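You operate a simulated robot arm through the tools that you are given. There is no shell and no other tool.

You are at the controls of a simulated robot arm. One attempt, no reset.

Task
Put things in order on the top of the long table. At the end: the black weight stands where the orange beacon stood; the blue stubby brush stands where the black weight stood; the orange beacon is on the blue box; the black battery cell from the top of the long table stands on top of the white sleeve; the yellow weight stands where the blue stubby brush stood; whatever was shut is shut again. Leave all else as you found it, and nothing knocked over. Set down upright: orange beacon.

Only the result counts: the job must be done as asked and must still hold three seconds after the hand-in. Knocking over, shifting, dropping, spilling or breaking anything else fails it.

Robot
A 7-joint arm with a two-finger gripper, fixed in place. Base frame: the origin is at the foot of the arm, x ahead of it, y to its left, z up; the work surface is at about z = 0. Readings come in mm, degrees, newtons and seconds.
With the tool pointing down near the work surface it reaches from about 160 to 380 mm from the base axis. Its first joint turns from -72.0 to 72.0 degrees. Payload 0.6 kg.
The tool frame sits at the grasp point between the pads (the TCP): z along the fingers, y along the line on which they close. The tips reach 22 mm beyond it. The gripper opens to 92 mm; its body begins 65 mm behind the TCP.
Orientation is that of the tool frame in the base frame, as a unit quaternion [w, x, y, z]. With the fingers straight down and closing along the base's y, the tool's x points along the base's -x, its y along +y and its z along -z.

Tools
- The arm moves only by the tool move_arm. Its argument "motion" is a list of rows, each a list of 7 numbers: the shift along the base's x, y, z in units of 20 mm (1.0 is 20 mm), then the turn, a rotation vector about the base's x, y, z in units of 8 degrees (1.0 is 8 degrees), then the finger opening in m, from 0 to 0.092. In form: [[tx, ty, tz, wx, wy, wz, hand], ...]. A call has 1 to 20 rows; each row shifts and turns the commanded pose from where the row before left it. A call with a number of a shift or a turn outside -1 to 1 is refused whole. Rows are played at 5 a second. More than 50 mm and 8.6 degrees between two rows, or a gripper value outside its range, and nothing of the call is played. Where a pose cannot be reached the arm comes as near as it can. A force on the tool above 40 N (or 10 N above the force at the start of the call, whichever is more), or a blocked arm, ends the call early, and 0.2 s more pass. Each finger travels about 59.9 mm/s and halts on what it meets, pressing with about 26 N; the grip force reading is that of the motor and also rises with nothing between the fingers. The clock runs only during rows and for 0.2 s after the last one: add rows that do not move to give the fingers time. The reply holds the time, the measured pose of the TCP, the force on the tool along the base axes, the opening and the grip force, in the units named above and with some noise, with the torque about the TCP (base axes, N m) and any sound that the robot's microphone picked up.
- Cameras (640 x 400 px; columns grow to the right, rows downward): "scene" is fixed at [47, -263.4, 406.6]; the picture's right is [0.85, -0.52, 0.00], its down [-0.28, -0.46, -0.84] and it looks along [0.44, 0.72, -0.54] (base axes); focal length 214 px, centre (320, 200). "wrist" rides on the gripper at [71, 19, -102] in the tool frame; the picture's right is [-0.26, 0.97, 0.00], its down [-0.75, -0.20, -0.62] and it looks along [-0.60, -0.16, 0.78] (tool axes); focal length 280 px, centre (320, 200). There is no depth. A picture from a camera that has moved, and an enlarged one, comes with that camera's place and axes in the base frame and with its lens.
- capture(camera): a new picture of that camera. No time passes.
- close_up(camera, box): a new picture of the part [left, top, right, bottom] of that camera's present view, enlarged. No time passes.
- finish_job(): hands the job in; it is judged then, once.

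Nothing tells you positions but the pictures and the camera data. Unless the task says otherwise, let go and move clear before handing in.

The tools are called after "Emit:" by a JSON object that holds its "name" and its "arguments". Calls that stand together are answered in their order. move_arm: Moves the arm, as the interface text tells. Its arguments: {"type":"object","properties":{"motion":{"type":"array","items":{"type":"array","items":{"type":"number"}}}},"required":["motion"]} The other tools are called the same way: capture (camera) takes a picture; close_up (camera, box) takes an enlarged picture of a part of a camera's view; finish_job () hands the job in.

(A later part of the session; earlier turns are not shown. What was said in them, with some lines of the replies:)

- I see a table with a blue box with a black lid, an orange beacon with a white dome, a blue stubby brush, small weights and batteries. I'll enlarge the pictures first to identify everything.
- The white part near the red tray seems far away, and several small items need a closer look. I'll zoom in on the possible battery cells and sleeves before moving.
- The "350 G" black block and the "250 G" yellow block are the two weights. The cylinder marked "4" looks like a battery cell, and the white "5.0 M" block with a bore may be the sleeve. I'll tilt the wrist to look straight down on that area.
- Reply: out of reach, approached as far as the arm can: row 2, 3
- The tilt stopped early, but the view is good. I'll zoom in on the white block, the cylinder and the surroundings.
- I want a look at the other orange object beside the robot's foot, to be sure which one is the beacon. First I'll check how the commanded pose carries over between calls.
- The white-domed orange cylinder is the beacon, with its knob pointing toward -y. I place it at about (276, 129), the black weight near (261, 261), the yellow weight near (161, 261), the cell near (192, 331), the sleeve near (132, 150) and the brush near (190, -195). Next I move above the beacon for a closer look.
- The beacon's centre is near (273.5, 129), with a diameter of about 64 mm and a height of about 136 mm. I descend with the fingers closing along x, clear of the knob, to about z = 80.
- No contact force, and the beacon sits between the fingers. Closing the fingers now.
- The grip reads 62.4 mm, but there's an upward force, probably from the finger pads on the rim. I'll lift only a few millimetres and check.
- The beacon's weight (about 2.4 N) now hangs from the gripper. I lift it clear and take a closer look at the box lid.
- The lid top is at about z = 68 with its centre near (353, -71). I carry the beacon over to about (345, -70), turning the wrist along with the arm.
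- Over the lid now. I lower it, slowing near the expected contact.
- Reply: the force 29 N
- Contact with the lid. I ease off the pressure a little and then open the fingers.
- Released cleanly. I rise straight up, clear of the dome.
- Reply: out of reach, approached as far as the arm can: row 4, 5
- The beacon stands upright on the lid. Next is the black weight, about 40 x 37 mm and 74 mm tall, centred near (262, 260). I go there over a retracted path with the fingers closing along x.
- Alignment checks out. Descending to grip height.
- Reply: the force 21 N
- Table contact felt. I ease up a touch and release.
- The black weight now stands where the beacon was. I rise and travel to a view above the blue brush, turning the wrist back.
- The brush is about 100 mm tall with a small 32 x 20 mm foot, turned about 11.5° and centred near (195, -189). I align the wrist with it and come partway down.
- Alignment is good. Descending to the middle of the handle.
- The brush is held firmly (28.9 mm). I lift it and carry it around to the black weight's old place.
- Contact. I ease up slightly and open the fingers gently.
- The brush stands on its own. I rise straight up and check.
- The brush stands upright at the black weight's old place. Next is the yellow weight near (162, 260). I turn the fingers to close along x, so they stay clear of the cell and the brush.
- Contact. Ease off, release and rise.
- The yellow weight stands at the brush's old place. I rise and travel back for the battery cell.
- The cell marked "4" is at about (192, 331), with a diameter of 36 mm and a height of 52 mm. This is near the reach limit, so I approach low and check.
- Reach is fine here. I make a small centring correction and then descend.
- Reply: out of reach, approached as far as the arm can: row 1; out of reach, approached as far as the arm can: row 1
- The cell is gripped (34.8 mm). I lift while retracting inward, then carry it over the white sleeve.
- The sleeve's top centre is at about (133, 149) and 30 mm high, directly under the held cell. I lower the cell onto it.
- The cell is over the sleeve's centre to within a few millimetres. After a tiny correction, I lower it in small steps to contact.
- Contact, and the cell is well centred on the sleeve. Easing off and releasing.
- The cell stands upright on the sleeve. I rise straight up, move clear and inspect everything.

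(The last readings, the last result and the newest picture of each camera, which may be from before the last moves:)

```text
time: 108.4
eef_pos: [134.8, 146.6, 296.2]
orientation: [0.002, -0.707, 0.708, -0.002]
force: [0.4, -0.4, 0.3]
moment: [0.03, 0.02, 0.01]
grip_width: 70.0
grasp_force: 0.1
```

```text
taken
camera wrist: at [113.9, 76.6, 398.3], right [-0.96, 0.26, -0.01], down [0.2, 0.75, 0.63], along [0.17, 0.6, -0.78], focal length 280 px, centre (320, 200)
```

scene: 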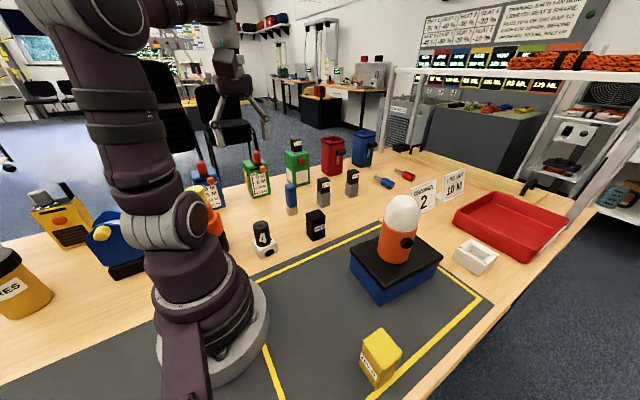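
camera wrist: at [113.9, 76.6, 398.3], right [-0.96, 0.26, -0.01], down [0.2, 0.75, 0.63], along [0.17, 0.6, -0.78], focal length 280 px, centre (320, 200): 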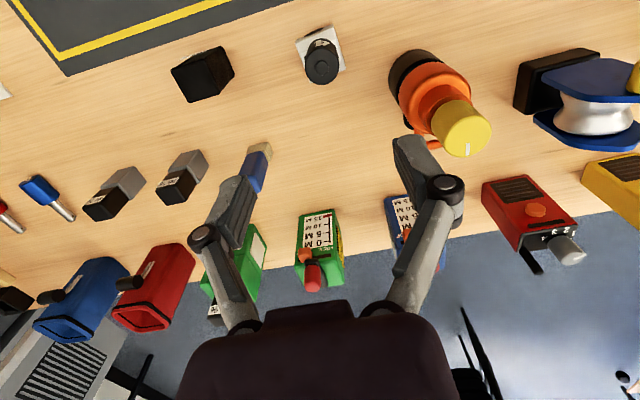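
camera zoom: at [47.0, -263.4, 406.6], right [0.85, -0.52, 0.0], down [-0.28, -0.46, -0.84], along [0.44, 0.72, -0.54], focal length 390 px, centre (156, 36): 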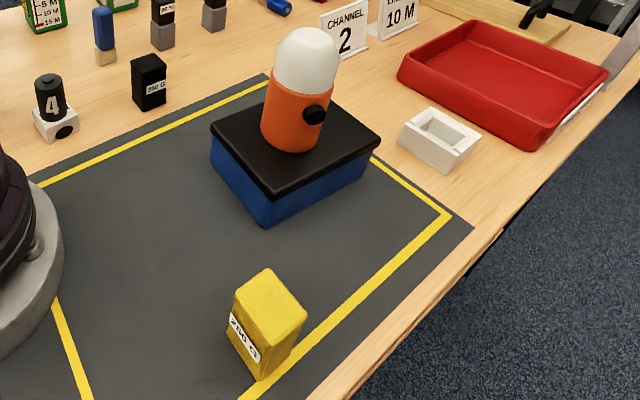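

Everything looks in place. As a last check I compare the box and lid with the earlier picture, to be sure nothing shifted.

Emit:
{"name": "close_up", "arguments": {"camera": "scene", "box": [335, 215, 455, 315]}}

Emit:
{"name": "close_up", "arguments": {"camera": "scene", "box": [240, 180, 320, 260]}}

Emit:
{"name": "close_up", "arguments": {"camera": "scene", "box": [20, 140, 260, 290]}}

```text
4.00 times, centred on (395, 265) of scene
camera zoom: at [47.0, -263.4, 406.6], right [0.85, -0.52, 0.0], down [-0.28, -0.46, -0.84], along [0.44, 0.72, -0.54], focal length 858 px, centre (20, -60)
```

zoom: 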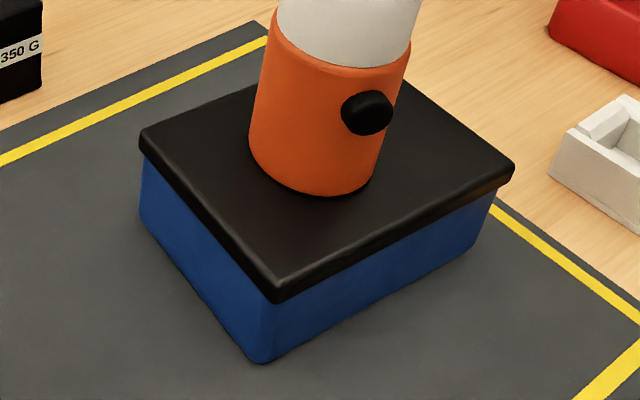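

```text
5.00 times, centred on (280, 220) of scene
camera zoom: at [47.0, -263.4, 406.6], right [0.85, -0.52, 0.0], down [-0.28, -0.46, -0.84], along [0.44, 0.72, -0.54], focal length 1072 px, centre (520, 100)
```

zoom: 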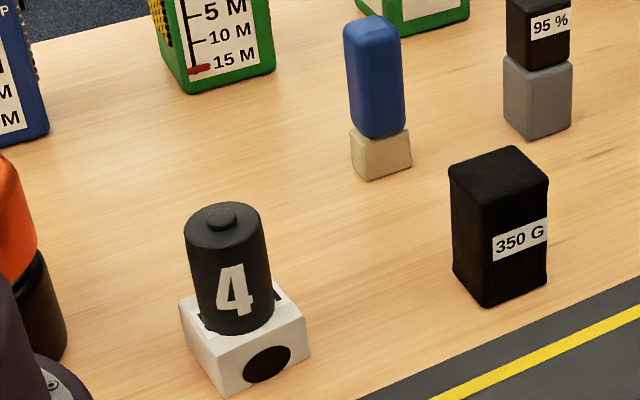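

```text
2.67 times, centred on (140, 215) of scene
camera zoom: at [47.0, -263.4, 406.6], right [0.85, -0.52, 0.0], down [-0.28, -0.46, -0.84], along [0.44, 0.72, -0.54], focal length 572 px, centre (800, 160)
```

zoom: 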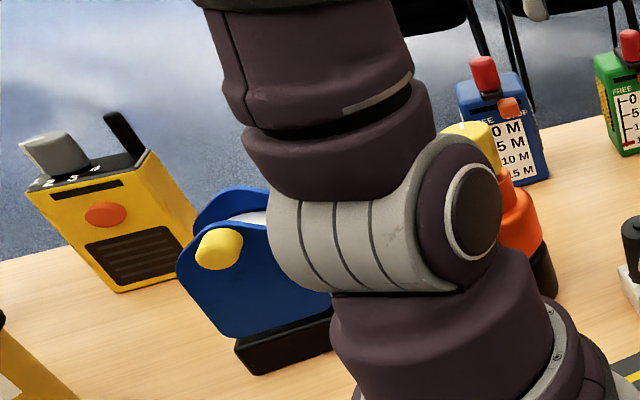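

The box and lid match the earlier picture exactly, and the sleeve and its surroundings have not shifted. All the moved pieces stand where they were asked for, and the gripper is empty and clear, so I hand in the job.

Emit:
{"name": "finish_job", "arguments": {}}

```text
The job is handed in.
```

I've handed in the job. In the last pictures everything stood as asked, the gripper was empty and clear, and nothing else looked shifted or knocked over.

| Item | Where it is now |
|---|---|
| Orange beacon | Upright on the blue box's closed lid |
| Black weight (350 G) | Where the beacon stood |
| Blue stubby brush | Upright where the black weight stood |
| Yellow weight (250 G) | Where the brush stood |
| Black battery cell | Standing on top of the white sleeve |

- **Battery cell:** I took this to be the cylinder marked "4". It was the only single cell on the table, while the 95 % and 40 % blocks looked like battery packs.
- **White sleeve:** I took this to be the white "5.0 M" block with the bore. The other white piece, an open tray by the red one, was about 550 mm away and outside the arm's stated reach.

I never opened the blue box, and its lid is still shut.
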